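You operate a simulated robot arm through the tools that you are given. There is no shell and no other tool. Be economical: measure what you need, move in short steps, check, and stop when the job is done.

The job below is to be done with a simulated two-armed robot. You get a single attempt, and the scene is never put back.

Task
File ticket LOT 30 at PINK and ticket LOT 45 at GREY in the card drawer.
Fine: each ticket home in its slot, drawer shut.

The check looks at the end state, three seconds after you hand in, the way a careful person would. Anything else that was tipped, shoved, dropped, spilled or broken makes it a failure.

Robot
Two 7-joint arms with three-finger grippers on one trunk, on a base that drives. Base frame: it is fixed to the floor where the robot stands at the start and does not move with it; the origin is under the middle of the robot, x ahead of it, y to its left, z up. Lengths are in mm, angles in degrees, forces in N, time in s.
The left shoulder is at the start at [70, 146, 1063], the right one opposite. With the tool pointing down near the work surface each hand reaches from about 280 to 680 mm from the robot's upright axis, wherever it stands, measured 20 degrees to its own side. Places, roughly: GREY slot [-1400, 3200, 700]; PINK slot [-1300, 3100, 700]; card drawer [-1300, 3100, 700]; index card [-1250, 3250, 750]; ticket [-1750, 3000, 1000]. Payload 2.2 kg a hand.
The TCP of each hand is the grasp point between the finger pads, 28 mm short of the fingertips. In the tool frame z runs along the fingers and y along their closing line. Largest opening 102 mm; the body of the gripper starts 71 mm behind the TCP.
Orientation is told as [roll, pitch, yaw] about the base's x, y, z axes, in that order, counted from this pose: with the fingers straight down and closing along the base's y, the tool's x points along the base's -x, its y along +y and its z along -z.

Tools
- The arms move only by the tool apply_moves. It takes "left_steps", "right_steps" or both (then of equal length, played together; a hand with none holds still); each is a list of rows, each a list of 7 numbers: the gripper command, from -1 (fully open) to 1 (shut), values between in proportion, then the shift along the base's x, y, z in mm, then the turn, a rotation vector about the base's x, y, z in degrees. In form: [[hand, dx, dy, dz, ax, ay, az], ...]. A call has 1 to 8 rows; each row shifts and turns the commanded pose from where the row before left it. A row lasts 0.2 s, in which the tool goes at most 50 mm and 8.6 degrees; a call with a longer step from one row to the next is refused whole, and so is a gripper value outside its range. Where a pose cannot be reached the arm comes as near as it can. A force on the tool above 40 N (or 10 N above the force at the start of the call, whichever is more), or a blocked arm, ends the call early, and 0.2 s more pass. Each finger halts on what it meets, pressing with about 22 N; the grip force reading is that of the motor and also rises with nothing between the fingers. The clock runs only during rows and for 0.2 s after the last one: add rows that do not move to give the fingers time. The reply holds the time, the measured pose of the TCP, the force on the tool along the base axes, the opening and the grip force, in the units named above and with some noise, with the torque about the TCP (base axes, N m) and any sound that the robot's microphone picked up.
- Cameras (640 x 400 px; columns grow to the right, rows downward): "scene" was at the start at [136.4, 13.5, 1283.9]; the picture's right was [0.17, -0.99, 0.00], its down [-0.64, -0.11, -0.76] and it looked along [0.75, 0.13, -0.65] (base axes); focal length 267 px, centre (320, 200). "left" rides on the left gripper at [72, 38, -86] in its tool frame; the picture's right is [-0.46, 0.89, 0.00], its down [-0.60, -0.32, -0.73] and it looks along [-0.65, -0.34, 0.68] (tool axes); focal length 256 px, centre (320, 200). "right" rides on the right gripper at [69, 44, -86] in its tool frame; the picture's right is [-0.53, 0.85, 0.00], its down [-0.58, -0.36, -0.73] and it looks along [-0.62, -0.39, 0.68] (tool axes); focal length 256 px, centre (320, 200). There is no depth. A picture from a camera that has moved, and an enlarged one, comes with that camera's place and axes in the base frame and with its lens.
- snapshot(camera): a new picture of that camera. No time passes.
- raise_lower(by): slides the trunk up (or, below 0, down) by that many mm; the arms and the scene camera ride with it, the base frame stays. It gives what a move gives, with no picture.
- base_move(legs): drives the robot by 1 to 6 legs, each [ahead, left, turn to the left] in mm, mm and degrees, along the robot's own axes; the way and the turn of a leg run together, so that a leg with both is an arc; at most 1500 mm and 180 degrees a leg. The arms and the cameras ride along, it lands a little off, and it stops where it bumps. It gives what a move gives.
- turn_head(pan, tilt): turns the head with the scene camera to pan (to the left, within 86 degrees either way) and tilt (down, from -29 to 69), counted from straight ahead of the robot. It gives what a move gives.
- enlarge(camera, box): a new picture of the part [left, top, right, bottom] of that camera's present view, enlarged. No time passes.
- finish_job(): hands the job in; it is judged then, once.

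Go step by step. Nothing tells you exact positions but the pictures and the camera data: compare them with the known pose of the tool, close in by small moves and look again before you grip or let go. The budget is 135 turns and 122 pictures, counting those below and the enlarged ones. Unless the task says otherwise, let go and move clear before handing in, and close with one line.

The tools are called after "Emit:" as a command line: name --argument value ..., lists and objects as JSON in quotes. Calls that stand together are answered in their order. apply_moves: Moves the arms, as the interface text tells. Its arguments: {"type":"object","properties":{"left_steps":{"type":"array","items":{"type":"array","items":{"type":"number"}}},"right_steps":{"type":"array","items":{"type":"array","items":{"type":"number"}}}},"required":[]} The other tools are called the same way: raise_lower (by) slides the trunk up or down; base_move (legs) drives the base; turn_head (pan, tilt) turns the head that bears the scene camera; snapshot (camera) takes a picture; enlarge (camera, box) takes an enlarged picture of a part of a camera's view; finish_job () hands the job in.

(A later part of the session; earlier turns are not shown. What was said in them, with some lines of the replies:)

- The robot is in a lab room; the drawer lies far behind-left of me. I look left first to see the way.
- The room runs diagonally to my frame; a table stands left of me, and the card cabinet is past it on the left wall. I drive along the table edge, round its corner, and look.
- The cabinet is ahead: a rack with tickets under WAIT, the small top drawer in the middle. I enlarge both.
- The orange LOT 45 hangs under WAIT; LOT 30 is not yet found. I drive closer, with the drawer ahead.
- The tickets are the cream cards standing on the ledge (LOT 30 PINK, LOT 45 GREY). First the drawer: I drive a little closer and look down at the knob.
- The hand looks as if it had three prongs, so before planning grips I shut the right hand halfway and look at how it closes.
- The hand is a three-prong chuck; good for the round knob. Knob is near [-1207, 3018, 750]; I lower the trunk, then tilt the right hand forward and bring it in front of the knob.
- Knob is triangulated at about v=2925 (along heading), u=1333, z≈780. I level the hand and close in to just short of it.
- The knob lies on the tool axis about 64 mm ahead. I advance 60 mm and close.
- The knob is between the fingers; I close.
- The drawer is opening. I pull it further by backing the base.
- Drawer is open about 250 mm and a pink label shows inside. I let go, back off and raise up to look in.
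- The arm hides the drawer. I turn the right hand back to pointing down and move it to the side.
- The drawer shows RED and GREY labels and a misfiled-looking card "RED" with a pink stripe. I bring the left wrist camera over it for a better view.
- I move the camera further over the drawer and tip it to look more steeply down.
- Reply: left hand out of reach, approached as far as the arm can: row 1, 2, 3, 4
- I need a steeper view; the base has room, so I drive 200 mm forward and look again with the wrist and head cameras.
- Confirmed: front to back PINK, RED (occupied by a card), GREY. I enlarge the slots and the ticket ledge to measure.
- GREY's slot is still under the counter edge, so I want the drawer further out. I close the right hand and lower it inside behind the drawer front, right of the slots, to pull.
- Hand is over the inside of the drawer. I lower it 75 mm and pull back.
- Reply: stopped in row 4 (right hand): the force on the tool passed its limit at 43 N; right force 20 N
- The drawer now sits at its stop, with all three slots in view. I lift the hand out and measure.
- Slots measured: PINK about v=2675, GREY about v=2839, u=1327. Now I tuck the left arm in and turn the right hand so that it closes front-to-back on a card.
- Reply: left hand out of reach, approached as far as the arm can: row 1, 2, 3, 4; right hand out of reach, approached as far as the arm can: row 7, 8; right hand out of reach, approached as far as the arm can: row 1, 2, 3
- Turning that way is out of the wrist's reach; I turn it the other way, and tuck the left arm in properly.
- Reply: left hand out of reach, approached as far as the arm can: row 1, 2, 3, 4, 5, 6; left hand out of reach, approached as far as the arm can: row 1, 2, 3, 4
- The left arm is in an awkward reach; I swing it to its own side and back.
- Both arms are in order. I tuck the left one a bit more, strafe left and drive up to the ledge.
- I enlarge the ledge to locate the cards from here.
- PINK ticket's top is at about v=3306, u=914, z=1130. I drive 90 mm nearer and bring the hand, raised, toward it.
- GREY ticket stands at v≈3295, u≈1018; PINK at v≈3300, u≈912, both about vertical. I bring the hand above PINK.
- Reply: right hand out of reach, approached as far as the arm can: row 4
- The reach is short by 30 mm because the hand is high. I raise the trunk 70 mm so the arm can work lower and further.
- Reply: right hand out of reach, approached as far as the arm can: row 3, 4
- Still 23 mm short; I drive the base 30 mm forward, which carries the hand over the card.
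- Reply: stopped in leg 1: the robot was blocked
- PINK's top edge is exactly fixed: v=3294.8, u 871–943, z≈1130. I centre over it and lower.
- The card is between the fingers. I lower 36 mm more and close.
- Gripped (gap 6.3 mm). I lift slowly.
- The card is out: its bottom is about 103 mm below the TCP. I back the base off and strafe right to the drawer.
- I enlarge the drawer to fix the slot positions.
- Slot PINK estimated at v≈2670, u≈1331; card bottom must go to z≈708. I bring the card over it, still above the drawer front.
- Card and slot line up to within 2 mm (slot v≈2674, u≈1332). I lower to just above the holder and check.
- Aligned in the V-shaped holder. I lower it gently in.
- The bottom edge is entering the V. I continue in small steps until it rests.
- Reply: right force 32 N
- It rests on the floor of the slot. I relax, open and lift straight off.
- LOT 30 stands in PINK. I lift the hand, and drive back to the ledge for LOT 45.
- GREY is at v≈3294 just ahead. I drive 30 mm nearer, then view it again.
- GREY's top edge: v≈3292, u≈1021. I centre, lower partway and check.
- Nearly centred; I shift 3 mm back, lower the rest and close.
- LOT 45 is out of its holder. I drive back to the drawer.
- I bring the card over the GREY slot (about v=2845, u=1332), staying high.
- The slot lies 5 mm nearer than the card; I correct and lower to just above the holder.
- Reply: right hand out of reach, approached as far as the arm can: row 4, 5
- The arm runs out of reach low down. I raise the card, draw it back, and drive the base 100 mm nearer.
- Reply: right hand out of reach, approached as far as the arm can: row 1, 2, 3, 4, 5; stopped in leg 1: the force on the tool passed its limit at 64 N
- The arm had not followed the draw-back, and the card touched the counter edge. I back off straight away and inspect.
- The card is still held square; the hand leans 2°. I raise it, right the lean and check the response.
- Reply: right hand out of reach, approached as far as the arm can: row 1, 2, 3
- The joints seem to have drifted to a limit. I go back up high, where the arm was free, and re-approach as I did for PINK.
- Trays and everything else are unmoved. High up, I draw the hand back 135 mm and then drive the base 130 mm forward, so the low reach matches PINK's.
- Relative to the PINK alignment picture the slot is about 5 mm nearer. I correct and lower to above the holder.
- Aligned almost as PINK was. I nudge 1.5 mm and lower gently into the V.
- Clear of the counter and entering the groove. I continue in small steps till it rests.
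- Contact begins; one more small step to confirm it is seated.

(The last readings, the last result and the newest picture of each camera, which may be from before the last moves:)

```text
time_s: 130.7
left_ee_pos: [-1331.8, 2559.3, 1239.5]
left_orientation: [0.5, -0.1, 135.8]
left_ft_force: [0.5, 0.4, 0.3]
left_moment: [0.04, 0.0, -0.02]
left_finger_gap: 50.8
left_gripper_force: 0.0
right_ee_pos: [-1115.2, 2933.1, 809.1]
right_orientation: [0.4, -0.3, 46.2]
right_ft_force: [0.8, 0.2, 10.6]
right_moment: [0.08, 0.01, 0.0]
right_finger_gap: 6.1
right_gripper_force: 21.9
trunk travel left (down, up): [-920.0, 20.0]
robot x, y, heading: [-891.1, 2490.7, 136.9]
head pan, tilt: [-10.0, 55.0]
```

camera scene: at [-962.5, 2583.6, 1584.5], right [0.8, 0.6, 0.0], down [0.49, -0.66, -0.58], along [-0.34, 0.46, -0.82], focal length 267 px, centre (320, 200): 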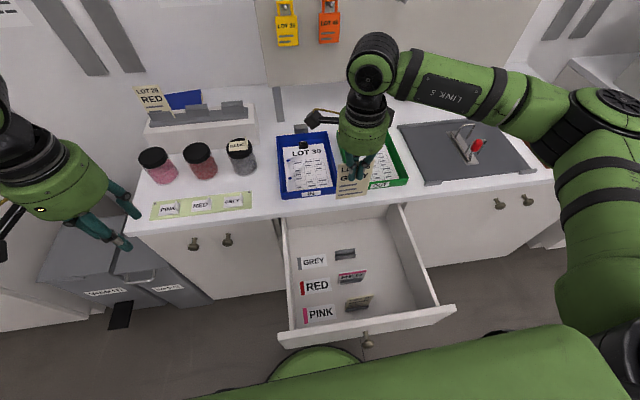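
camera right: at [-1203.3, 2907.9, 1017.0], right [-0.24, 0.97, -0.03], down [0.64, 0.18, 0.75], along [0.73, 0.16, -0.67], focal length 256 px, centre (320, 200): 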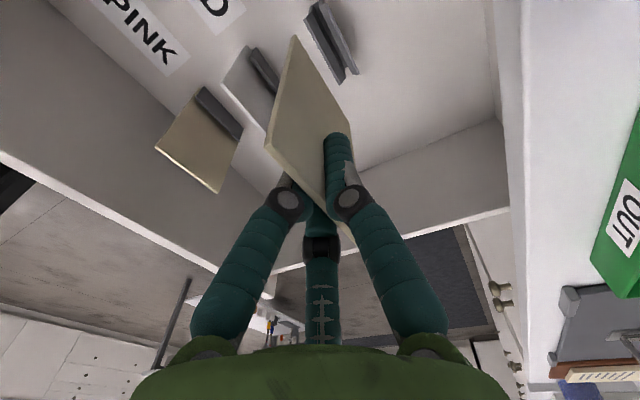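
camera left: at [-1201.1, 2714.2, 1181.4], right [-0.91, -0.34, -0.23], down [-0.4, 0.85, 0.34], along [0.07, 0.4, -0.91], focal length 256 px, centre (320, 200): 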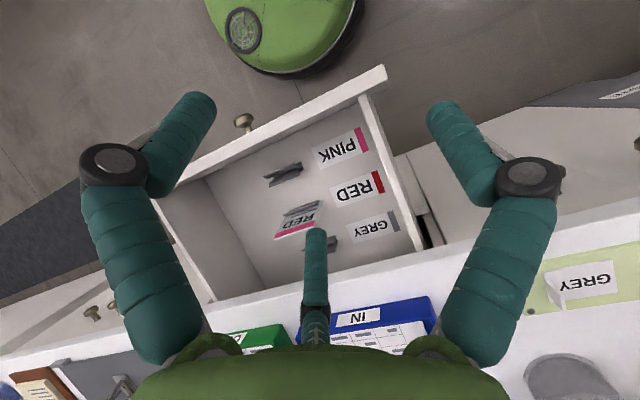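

Seated. I relax, open and lift straight off.

Emit:
apply_moves --right_steps '[[1, 0, 0, 1.5, 0, 0, 0], [0.3, 0, 0, 0, 0, 0, 0], [0.3, 0, 0, 0, 0, 0, 0], [0.3, 0, 0, 15, 0, 0, 0], [0.3, 0, 0, 30, 0, 0, 0], [0.3, 0, 0, 40, 0, 0, 0], [0.3, 0, 0, 45, 0, 0, 0], [0.3, 0, 0, 45, 0, 0, 0]]'

Emit:
apply_moves --right_steps '[[0.3, 0, 0, 45, 0, 0, 0], [0.3, 0, 0, 45, 0, 0, 0], [0.3, 0, 0, 45, 0, 0, 0], [0.3, 0, 0, 40, 0, 0, 0]]'

Emit:
enlarge --camera "scene" --box '[260, 180, 460, 340]'

```text
time_s: 132.5
left_ee_pos: [-1331.7, 2560.2, 1239.2]
left_orientation: [0.6, 0.1, 135.8]
left_ft_force: [0.2, -0.2, 0.4]
left_moment: [-0.02, 0.0, -0.03]
left_finger_gap: 51.3
left_gripper_force: 0.0
right_ee_pos: [-1116.2, 2932.2, 984.3]
right_orientation: [0.3, -0.3, 46.1]
right_ft_force: [0.0, -0.5, 1.1]
right_moment: [-0.01, -0.01, -0.01]
right_finger_gap: 35.6
right_gripper_force: 0.1
trunk travel left (down, up): [-920.0, 20.0]
robot x, y, heading: [-892.5, 2497.9, 136.8]
head pan, tilt: [-10.0, 55.0]
```

```text
time_s: 133.5
left_ee_pos: [-1333.1, 2559.2, 1239.0]
left_orientation: [0.5, 0.1, 135.7]
left_ft_force: [-0.1, 0.9, -0.3]
left_moment: [-0.02, 0.0, 0.0]
left_finger_gap: 50.9
left_gripper_force: 0.0
right_ee_pos: [-1114.9, 2930.4, 1157.8]
right_orientation: [0.3, -0.3, 46.2]
right_ft_force: [0.4, -0.1, 0.2]
right_moment: [0.03, 0.01, 0.01]
right_finger_gap: 35.8
right_gripper_force: 0.0
trunk travel left (down, up): [-920.0, 20.0]
robot x, y, heading: [-887.2, 2493.6, 136.8]
head pan, tilt: [-10.0, 55.0]
```

```text
2.50 times, centred on (360, 260) of scene
camera zoom: at [-965.4, 2585.8, 1584.1], right [0.8, 0.6, 0.0], down [0.49, -0.66, -0.57], along [-0.34, 0.46, -0.82], focal length 668 px, centre (220, 50)
```

zoom: 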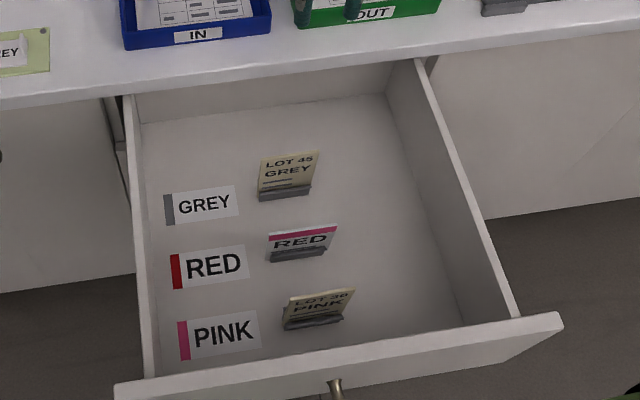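

Both tickets stand in their slots. To shut the drawer I back off, turn the hand back, and will push the front with a closed fist just under the knob.

Emit:
base_move --legs '[[-350, 0, 0], [0, -100, 0]]'

Emit:
apply_moves --right_steps '[[1, 0, 0, 0, 0, 0, 8.5], [1, 0, 0, 0, 0, 0, 8.5], [1, 0, 0, 0, 0, 0, 8.5], [1, 0, 0, 0, 0, 0, 8.5], [1, 0, 0, 0, 0, 0, 8.5], [1, 0, 0, 0, 0, 0, 8.5], [1, 0, 0, 0, 0, 0, 8.5], [1, 0, 0, 0, 0, 0, 8.5]]'

Emit:
apply_moves --right_steps '[[1, 0, 0, 0, 0, 0, 8.5], [1, 0, 0, 0, 0, 0, 8.5], [1, 0, 0, 0, 0, 0, 4.6]]'

Emit:
raise_lower --by -300

```text
time_s: 136.5
left_ee_pos: [-1015.1, 2392.1, 1237.6]
left_orientation: [0.3, 0.1, 135.0]
left_ft_force: [-0.7, -0.6, -0.5]
left_moment: [0.04, -0.03, 0.03]
left_finger_gap: 51.3
left_gripper_force: 0.0
right_ee_pos: [-793.5, 2759.4, 1156.5]
right_orientation: [0.4, -0.5, 45.7]
right_ft_force: [-1.2, -0.6, 1.3]
right_moment: [0.06, -0.06, 0.02]
right_finger_gap: 35.5
right_gripper_force: 0.1
trunk travel left (down, up): [-920.0, 20.0]
robot x, y, heading: [-567.7, 2326.0, 136.2]
head pan, tilt: [-10.0, 55.0]
```

```text
time_s: 138.3
left_ee_pos: [-1013.2, 2395.1, 1239.4]
left_orientation: [0.5, 0.0, 135.2]
left_ft_force: [0.0, 0.3, -0.3]
left_moment: [0.0, -0.01, -0.02]
left_finger_gap: 51.0
left_gripper_force: 0.1
right_ee_pos: [-790.5, 2761.2, 1156.8]
right_orientation: [0.3, -0.3, 113.8]
right_ft_force: [0.2, -1.2, 1.0]
right_moment: [-0.02, -0.01, 0.0]
right_finger_gap: 2.1
right_gripper_force: 21.8
trunk travel left (down, up): [-920.0, 20.0]
robot x, y, heading: [-568.4, 2324.8, 136.3]
head pan, tilt: [-10.0, 55.0]
```

```text
time_s: 139.1
left_ee_pos: [-1011.9, 2395.7, 1237.3]
left_orientation: [0.6, 0.1, 135.0]
left_ft_force: [0.3, -0.3, 0.8]
left_moment: [0.01, -0.01, -0.03]
left_finger_gap: 51.0
left_gripper_force: 0.0
right_ee_pos: [-790.7, 2762.5, 1155.7]
right_orientation: [0.3, -0.2, 135.4]
right_ft_force: [-0.2, 0.4, 0.3]
right_moment: [0.01, 0.01, 0.03]
right_finger_gap: 2.2
right_gripper_force: 22.2
trunk travel left (down, up): [-920.0, 20.0]
robot x, y, heading: [-570.8, 2322.7, 135.9]
head pan, tilt: [-10.0, 55.0]
```

```text
time_s: 142.1
left_ee_pos: [-1012.3, 2395.3, 939.6]
left_orientation: [0.6, 0.1, 135.1]
left_ft_force: [-1.2, 0.8, -1.1]
left_moment: [-0.01, 0.01, -0.01]
left_finger_gap: 51.0
left_gripper_force: 0.0
right_ee_pos: [-791.2, 2762.6, 856.5]
right_orientation: [0.3, -0.3, 135.2]
right_ft_force: [1.5, -0.3, 0.0]
right_moment: [0.01, 0.0, 0.02]
right_finger_gap: 2.1
right_gripper_force: 22.2
trunk travel left (down, up): [-620.0, 320.0]
robot x, y, heading: [-568.2, 2321.7, 136.0]
head pan, tilt: [-10.0, 55.0]
```

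Emit:
raise_lower --by -120

Emit:
apply_moves --right_steps '[[1, -7, -7.2, 0, 5.9, 6.1, 0], [1, -7, -7.2, 0, 5.9, 6.1, 0], [1, -7, -7.2, 0, 5.9, 6.1, 0], [1, -7, -7.2, 0, 5.9, 6.1, 0], [1, -7, -7.2, 0, 5.9, 6.1, 0], [1, -7, -7.2, 0, 5.9, 6.1, 0], [1, -7, -7.2, 0, 5.9, 6.1, 0], [1, -7, -7.2, 0, 5.9, 6.1, 0]]'

Emit:
apply_moves --right_steps '[[1, -7, -7.2, 0, 5.9, 6.1, 0], [1, -7, -7.2, 0, 5.9, 6.1, 0]]'

Emit:
turn_head --pan 0 --tilt 40

Emit:
snapshot --camera "scene"

Emit:
snapshot --camera "right"

```text
time_s: 143.6
left_ee_pos: [-1011.6, 2396.1, 818.5]
left_orientation: [0.5, 0.1, 135.3]
left_ft_force: [0.2, -0.2, 0.7]
left_moment: [0.01, -0.01, -0.03]
left_finger_gap: 51.1
left_gripper_force: 0.1
right_ee_pos: [-790.3, 2763.1, 736.4]
right_orientation: [0.3, -0.3, 135.2]
right_ft_force: [0.0, 0.3, 1.0]
right_moment: [0.0, 0.02, 0.02]
right_finger_gap: 2.1
right_gripper_force: 21.9
trunk travel left (down, up): [-500.0, 440.0]
robot x, y, heading: [-569.4, 2322.7, 136.2]
head pan, tilt: [-10.0, 55.0]
```

```text
time_s: 145.4
left_ee_pos: [-1011.9, 2395.7, 818.7]
left_orientation: [0.5, 0.1, 135.1]
left_ft_force: [0.1, -0.7, 0.8]
left_moment: [0.0, 0.01, 0.0]
left_finger_gap: 51.2
left_gripper_force: 0.0
right_ee_pos: [-846.5, 2705.8, 736.1]
right_orientation: [2.4, -68.2, 133.9]
right_ft_force: [0.3, 0.4, -0.5]
right_moment: [0.02, -0.02, 0.04]
right_finger_gap: 2.1
right_gripper_force: 22.3
trunk travel left (down, up): [-500.0, 440.0]
robot x, y, heading: [-571.5, 2328.0, 136.2]
head pan, tilt: [-10.0, 55.0]
```

```text
time_s: 146.0
left_ee_pos: [-1012.0, 2394.5, 818.5]
left_orientation: [0.5, 0.2, 135.2]
left_ft_force: [-0.7, 0.2, -0.7]
left_moment: [0.0, 0.0, 0.01]
left_finger_gap: 50.9
left_gripper_force: 0.0
right_ee_pos: [-873.5, 2681.1, 749.1]
right_orientation: [8.8, -85.0, 127.4]
right_ft_force: [-0.1, -0.1, -0.2]
right_moment: [0.0, -0.01, 0.0]
right_finger_gap: 2.3
right_gripper_force: 22.1
right hand out of reach, approached as far as the arm can: row 2
trunk travel left (down, up): [-500.0, 440.0]
robot x, y, heading: [-567.6, 2323.7, 135.9]
head pan, tilt: [-10.0, 55.0]
```

```text
time_s: 146.8
left_ee_pos: [-1012.0, 2395.7, 819.6]
left_orientation: [0.6, 0.0, 135.2]
left_ft_force: [-0.9, -0.4, 0.4]
left_moment: [0.01, -0.01, 0.01]
left_finger_gap: 50.8
left_gripper_force: 0.1
right_ee_pos: [-872.0, 2681.7, 748.6]
right_orientation: [7.9, -84.8, 128.2]
right_ft_force: [-0.8, 0.2, 0.0]
right_moment: [-0.01, -0.01, 0.01]
right_finger_gap: 2.2
right_gripper_force: 22.0
trunk travel left (down, up): [-500.0, 440.0]
robot x, y, heading: [-565.3, 2328.1, 136.1]
head pan, tilt: [0.0, 40.0]
```

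```text
30 pictures are left
camera scene: at [-663.2, 2418.2, 1184.7], right [0.69, 0.72, 0.0], down [0.46, -0.45, -0.77], along [-0.55, 0.53, -0.64], focal length 267 px, centre (320, 200)
```

scene: 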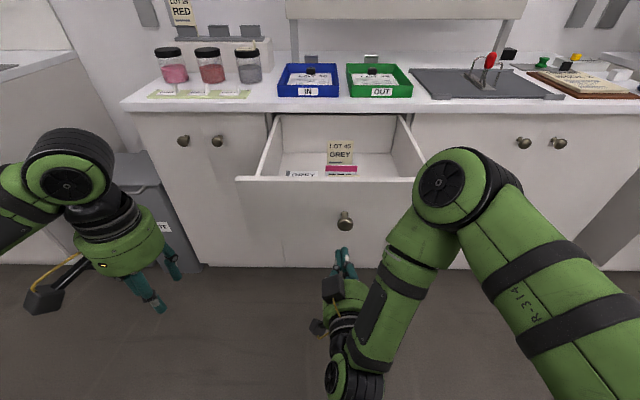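

```text
29 pictures are left
camera right: at [-836.6, 2584.4, 687.6], right [-0.62, -0.57, 0.54], down [0.75, -0.2, 0.64], along [-0.25, 0.8, 0.55], focal length 256 px, centre (320, 200)
```

right: 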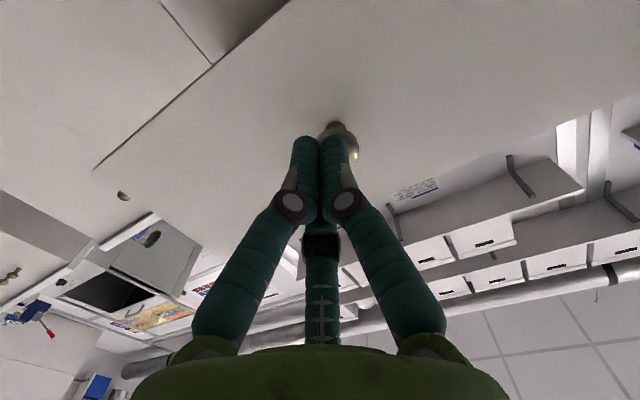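

The fist is below the knob line; I lower it 22 mm more and then push with the base.

Emit:
apply_moves --right_steps '[[1, 3, 3, -12, 0, 0, 0], [1, 3, 3, -12, 0, 0, 0]]'

Emit:
base_move --legs '[[150, 0, 0]]'

Emit:
snapshot --camera "scene"

```text
time_s: 147.4
left_ee_pos: [-1011.3, 2395.0, 819.8]
left_orientation: [0.7, 0.1, 135.0]
left_ft_force: [0.2, -0.6, 0.1]
left_moment: [-0.03, 0.01, 0.0]
left_finger_gap: 51.2
left_gripper_force: 0.0
right_ee_pos: [-878.9, 2675.3, 737.5]
right_orientation: [7.7, -84.9, 128.4]
right_ft_force: [0.1, -0.7, -0.1]
right_moment: [0.0, 0.01, 0.0]
right_finger_gap: 2.5
right_gripper_force: 21.7
right hand out of reach, approached as far as the arm can: row 1, 2
trunk travel left (down, up): [-500.0, 440.0]
robot x, y, heading: [-565.8, 2324.9, 136.3]
head pan, tilt: [0.0, 40.0]
```

```text
time_s: 148.8
left_ee_pos: [-1119.8, 2497.4, 819.1]
left_orientation: [0.6, 0.3, 135.3]
left_ft_force: [-0.2, 1.0, 0.4]
left_moment: [0.0, -0.02, 0.02]
left_finger_gap: 51.3
left_gripper_force: 0.1
right_ee_pos: [-985.9, 2777.2, 738.2]
right_orientation: [7.8, -84.8, 128.2]
right_ft_force: [0.0, -0.4, 0.0]
right_moment: [0.01, 0.03, 0.01]
right_finger_gap: 2.0
right_gripper_force: 22.2
trunk travel left (down, up): [-500.0, 440.0]
robot x, y, heading: [-675.6, 2425.7, 136.2]
head pan, tilt: [0.0, 40.0]
```

```text
28 pictures are left
camera scene: at [-770.8, 2521.0, 1184.7], right [0.69, 0.72, 0.0], down [0.46, -0.45, -0.77], along [-0.55, 0.53, -0.64], focal length 267 px, centre (320, 200)
```

scene: 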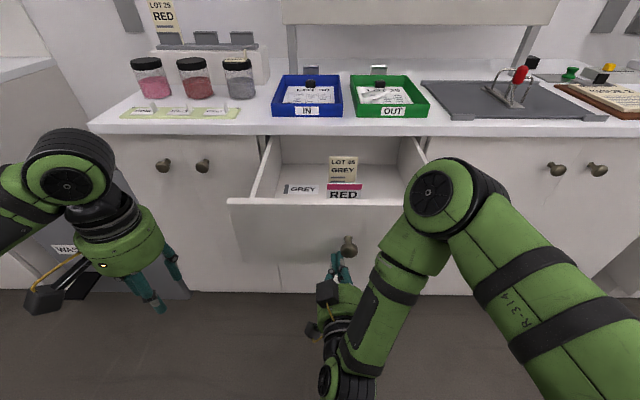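

The fist is on the panel and pushing. I continue.

Emit:
base_move --legs '[[170, 0, 0]]'

Emit:
snapshot --camera "scene"

```text
time_s: 150.2
left_ee_pos: [-1244.7, 2618.3, 818.8]
left_orientation: [0.5, 0.1, 135.1]
left_ft_force: [0.0, -1.2, -0.2]
left_moment: [-0.01, -0.02, 0.0]
left_finger_gap: 50.8
left_gripper_force: 0.0
right_ee_pos: [-1110.5, 2897.1, 735.8]
right_orientation: [7.8, -84.8, 128.2]
right_ft_force: [-0.1, 0.2, 0.3]
right_moment: [0.01, 0.04, -0.01]
right_finger_gap: 2.0
right_gripper_force: 22.2
trunk travel left (down, up): [-500.0, 440.0]
robot x, y, heading: [-796.4, 2546.7, 136.3]
head pan, tilt: [0.0, 40.0]
```

```text
27 pictures are left
camera scene: at [-895.5, 2641.2, 1184.7], right [0.69, 0.72, 0.0], down [0.46, -0.45, -0.77], along [-0.55, 0.53, -0.64], focal length 267 px, centre (320, 200)
```

scene: 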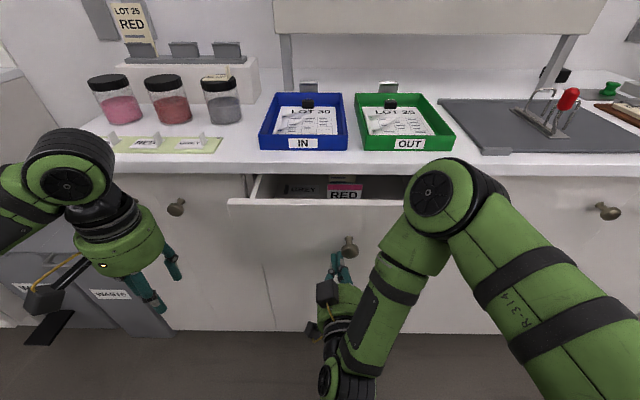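

Emit:
base_move --legs '[[85, 0, 0]]'

Emit:
snapshot --camera "scene"

```text
time_s: 151.3
left_ee_pos: [-1304.6, 2677.0, 819.0]
left_orientation: [0.5, 0.2, 135.1]
left_ft_force: [0.1, -0.1, -0.5]
left_moment: [0.0, -0.01, 0.03]
left_finger_gap: 50.9
left_gripper_force: 0.2
right_ee_pos: [-1170.1, 2954.9, 736.4]
right_orientation: [7.8, -84.9, 128.2]
right_ft_force: [0.0, -0.6, 0.8]
right_moment: [0.02, 0.0, 0.03]
right_finger_gap: 2.2
right_gripper_force: 21.3
trunk travel left (down, up): [-500.0, 440.0]
robot x, y, heading: [-859.6, 2603.8, 135.8]
head pan, tilt: [0.0, 40.0]
```

```text
26 pictures are left
camera scene: at [-955.6, 2699.2, 1184.7], right [0.69, 0.72, 0.0], down [0.46, -0.45, -0.77], along [-0.55, 0.53, -0.64], focal length 267 px, centre (320, 200)
```

scene: 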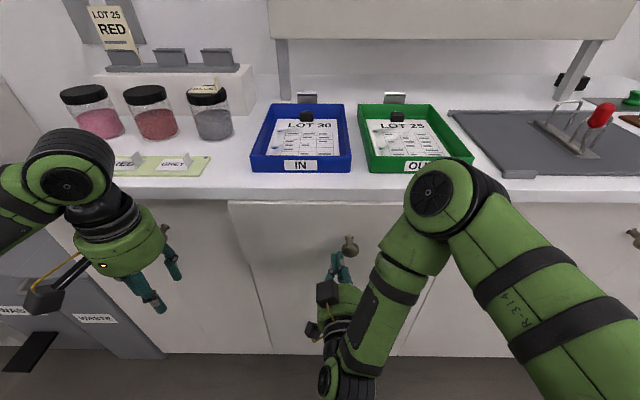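

Emit:
base_move --legs '[[22, 0, 0]]'

Emit:
enlarge --camera "scene" --box '[200, 160, 460, 320]'

```text
time_s: 152.1
left_ee_pos: [-1319.1, 2690.9, 819.2]
left_orientation: [0.6, 0.1, 135.0]
left_ft_force: [0.6, 0.9, 0.0]
left_moment: [-0.07, -0.02, -0.02]
left_finger_gap: 51.1
left_gripper_force: 0.1
right_ee_pos: [-1185.5, 2969.7, 738.1]
right_orientation: [7.9, -84.8, 128.0]
right_ft_force: [0.0, 0.0, 0.5]
right_moment: [0.0, 0.0, 0.01]
right_finger_gap: 2.5
right_gripper_force: 22.3
trunk travel left (down, up): [-500.0, 440.0]
robot x, y, heading: [-873.8, 2622.2, 136.1]
head pan, tilt: [0.0, 40.0]
```

```text
2.46 times, centred on (330, 240) of scene
camera zoom: at [-970.7, 2714.0, 1184.8], right [0.69, 0.72, 0.0], down [0.46, -0.45, -0.77], along [-0.55, 0.53, -0.64], focal length 658 px, centre (295, 102)
```

zoom: 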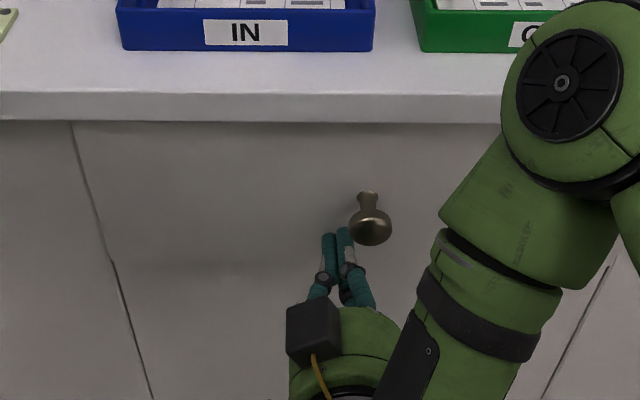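

Nearly flush. I push on in small base steps until it meets resistance.

Emit:
base_move --legs '[[8, 0, 0]]'

Emit:
base_move --legs '[[8, 0, 0]]'

Emit:
enlarge --camera "scene" --box '[200, 160, 460, 320]'

```text
time_s: 152.9
left_ee_pos: [-1325.1, 2697.5, 819.3]
left_orientation: [0.5, 0.2, 135.0]
left_ft_force: [0.3, 0.1, 0.4]
left_moment: [0.02, 0.0, 0.03]
left_finger_gap: 50.8
left_gripper_force: 0.0
right_ee_pos: [-1191.2, 2976.9, 735.8]
right_orientation: [7.8, -84.8, 128.1]
right_ft_force: [-0.2, 0.0, -0.1]
right_moment: [0.01, 0.01, 0.01]
right_finger_gap: 2.3
right_gripper_force: 22.1
trunk travel left (down, up): [-500.0, 440.0]
robot x, y, heading: [-881.8, 2625.6, 135.9]
head pan, tilt: [0.0, 40.0]
```

```text
time_s: 153.6
left_ee_pos: [-1328.7, 2700.9, 821.8]
left_orientation: [0.5, -0.1, 135.0]
left_ft_force: [0.1, -0.6, 0.4]
left_moment: [-0.04, -0.02, 0.0]
left_finger_gap: 50.9
left_gripper_force: 0.2
right_ee_pos: [-1193.7, 2977.7, 737.9]
right_orientation: [7.5, -84.8, 128.6]
right_ft_force: [19.6, -15.7, -0.9]
right_moment: [0.11, 0.22, -0.25]
right_finger_gap: 2.4
right_gripper_force: 22.0
trunk travel left (down, up): [-500.0, 440.0]
robot x, y, heading: [-889.9, 2633.1, 136.1]
head pan, tilt: [0.0, 40.0]
```

```text
2.46 times, centred on (330, 240) of scene
camera zoom: at [-978.8, 2722.3, 1185.2], right [0.69, 0.72, 0.0], down [0.46, -0.44, -0.77], along [-0.55, 0.53, -0.64], focal length 658 px, centre (295, 102)
```

zoom: 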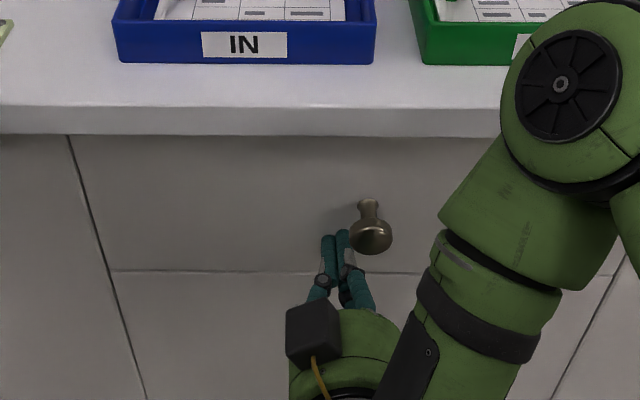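

The drawer is flush and pushes back at 25 N: shut. I back away and check everything.

Emit:
base_move --legs '[[-450, 0, 0]]'

Emit:
turn_head --pan 0 --tilt 25

Emit:
snapshot --camera "scene"

Emit:
enlarge --camera "scene" --box '[160, 100, 440, 280]'

```text
time_s: 156.3
left_ee_pos: [-1010.7, 2394.0, 819.0]
left_orientation: [0.5, 0.1, 135.2]
left_ft_force: [0.1, -0.2, -0.4]
left_moment: [-0.02, 0.01, 0.0]
left_finger_gap: 51.1
left_gripper_force: 0.0
right_ee_pos: [-876.6, 2671.0, 736.1]
right_orientation: [7.0, -84.6, 129.0]
right_ft_force: [0.1, -0.6, 0.5]
right_moment: [0.01, -0.02, 0.03]
right_finger_gap: 2.3
right_gripper_force: 21.5
trunk travel left (down, up): [-500.0, 440.0]
robot x, y, heading: [-568.6, 2319.8, 136.0]
head pan, tilt: [0.0, 40.0]
```

```text
time_s: 157.1
left_ee_pos: [-1010.5, 2393.2, 819.0]
left_orientation: [0.5, 0.1, 135.1]
left_ft_force: [-0.1, 0.3, -0.2]
left_moment: [0.03, -0.04, 0.0]
left_finger_gap: 51.1
left_gripper_force: 0.1
right_ee_pos: [-875.7, 2670.9, 736.1]
right_orientation: [6.9, -84.6, 129.2]
right_ft_force: [-0.3, -0.3, -0.4]
right_moment: [0.0, -0.03, 0.01]
right_finger_gap: 2.1
right_gripper_force: 22.3
trunk travel left (down, up): [-500.0, 440.0]
robot x, y, heading: [-567.3, 2323.4, 136.2]
head pan, tilt: [0.0, 25.0]
```

```text
23 pictures are left
camera scene: at [-667.1, 2421.1, 1208.0], right [0.69, 0.72, 0.0], down [0.3, -0.29, -0.91], along [-0.65, 0.63, -0.42], focal length 267 px, centre (320, 200)
```

scene: 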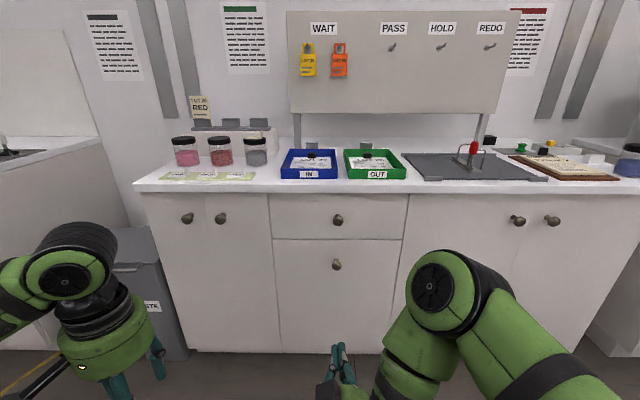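

```text
2.22 times, centred on (300, 190) of scene
camera zoom: at [-667.1, 2421.1, 1208.0], right [0.69, 0.72, 0.0], down [0.3, -0.29, -0.91], along [-0.65, 0.63, -0.42], focal length 594 px, centre (364, 222)
```

zoom: 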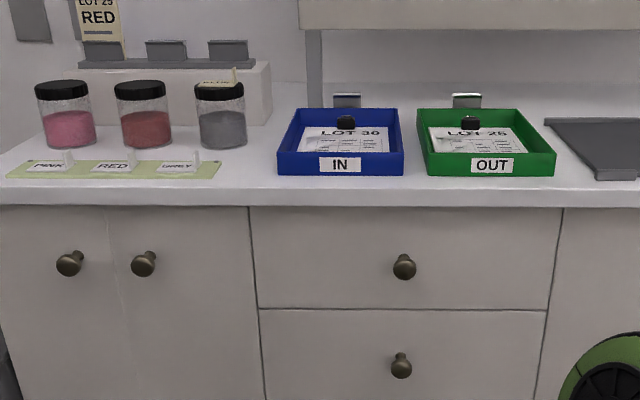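

The drawer is shut flush, nothing else has moved, and both hands are clear. I hand the job in.

Emit:
finish_job

```text
The job is handed in.
```

LOT 30 is filed at PINK and LOT 45 at GREY, and the drawer is shut. On the way to the GREY slot, the LOT 45 ticket bumped the counter edge at 64 N. It stayed square in the grip and seated normally. After closing I saw nothing out of place on the counter, but I couldn't see inside the drawer. The last time I saw both tickets, before pushing it shut, they were standing in their slots.
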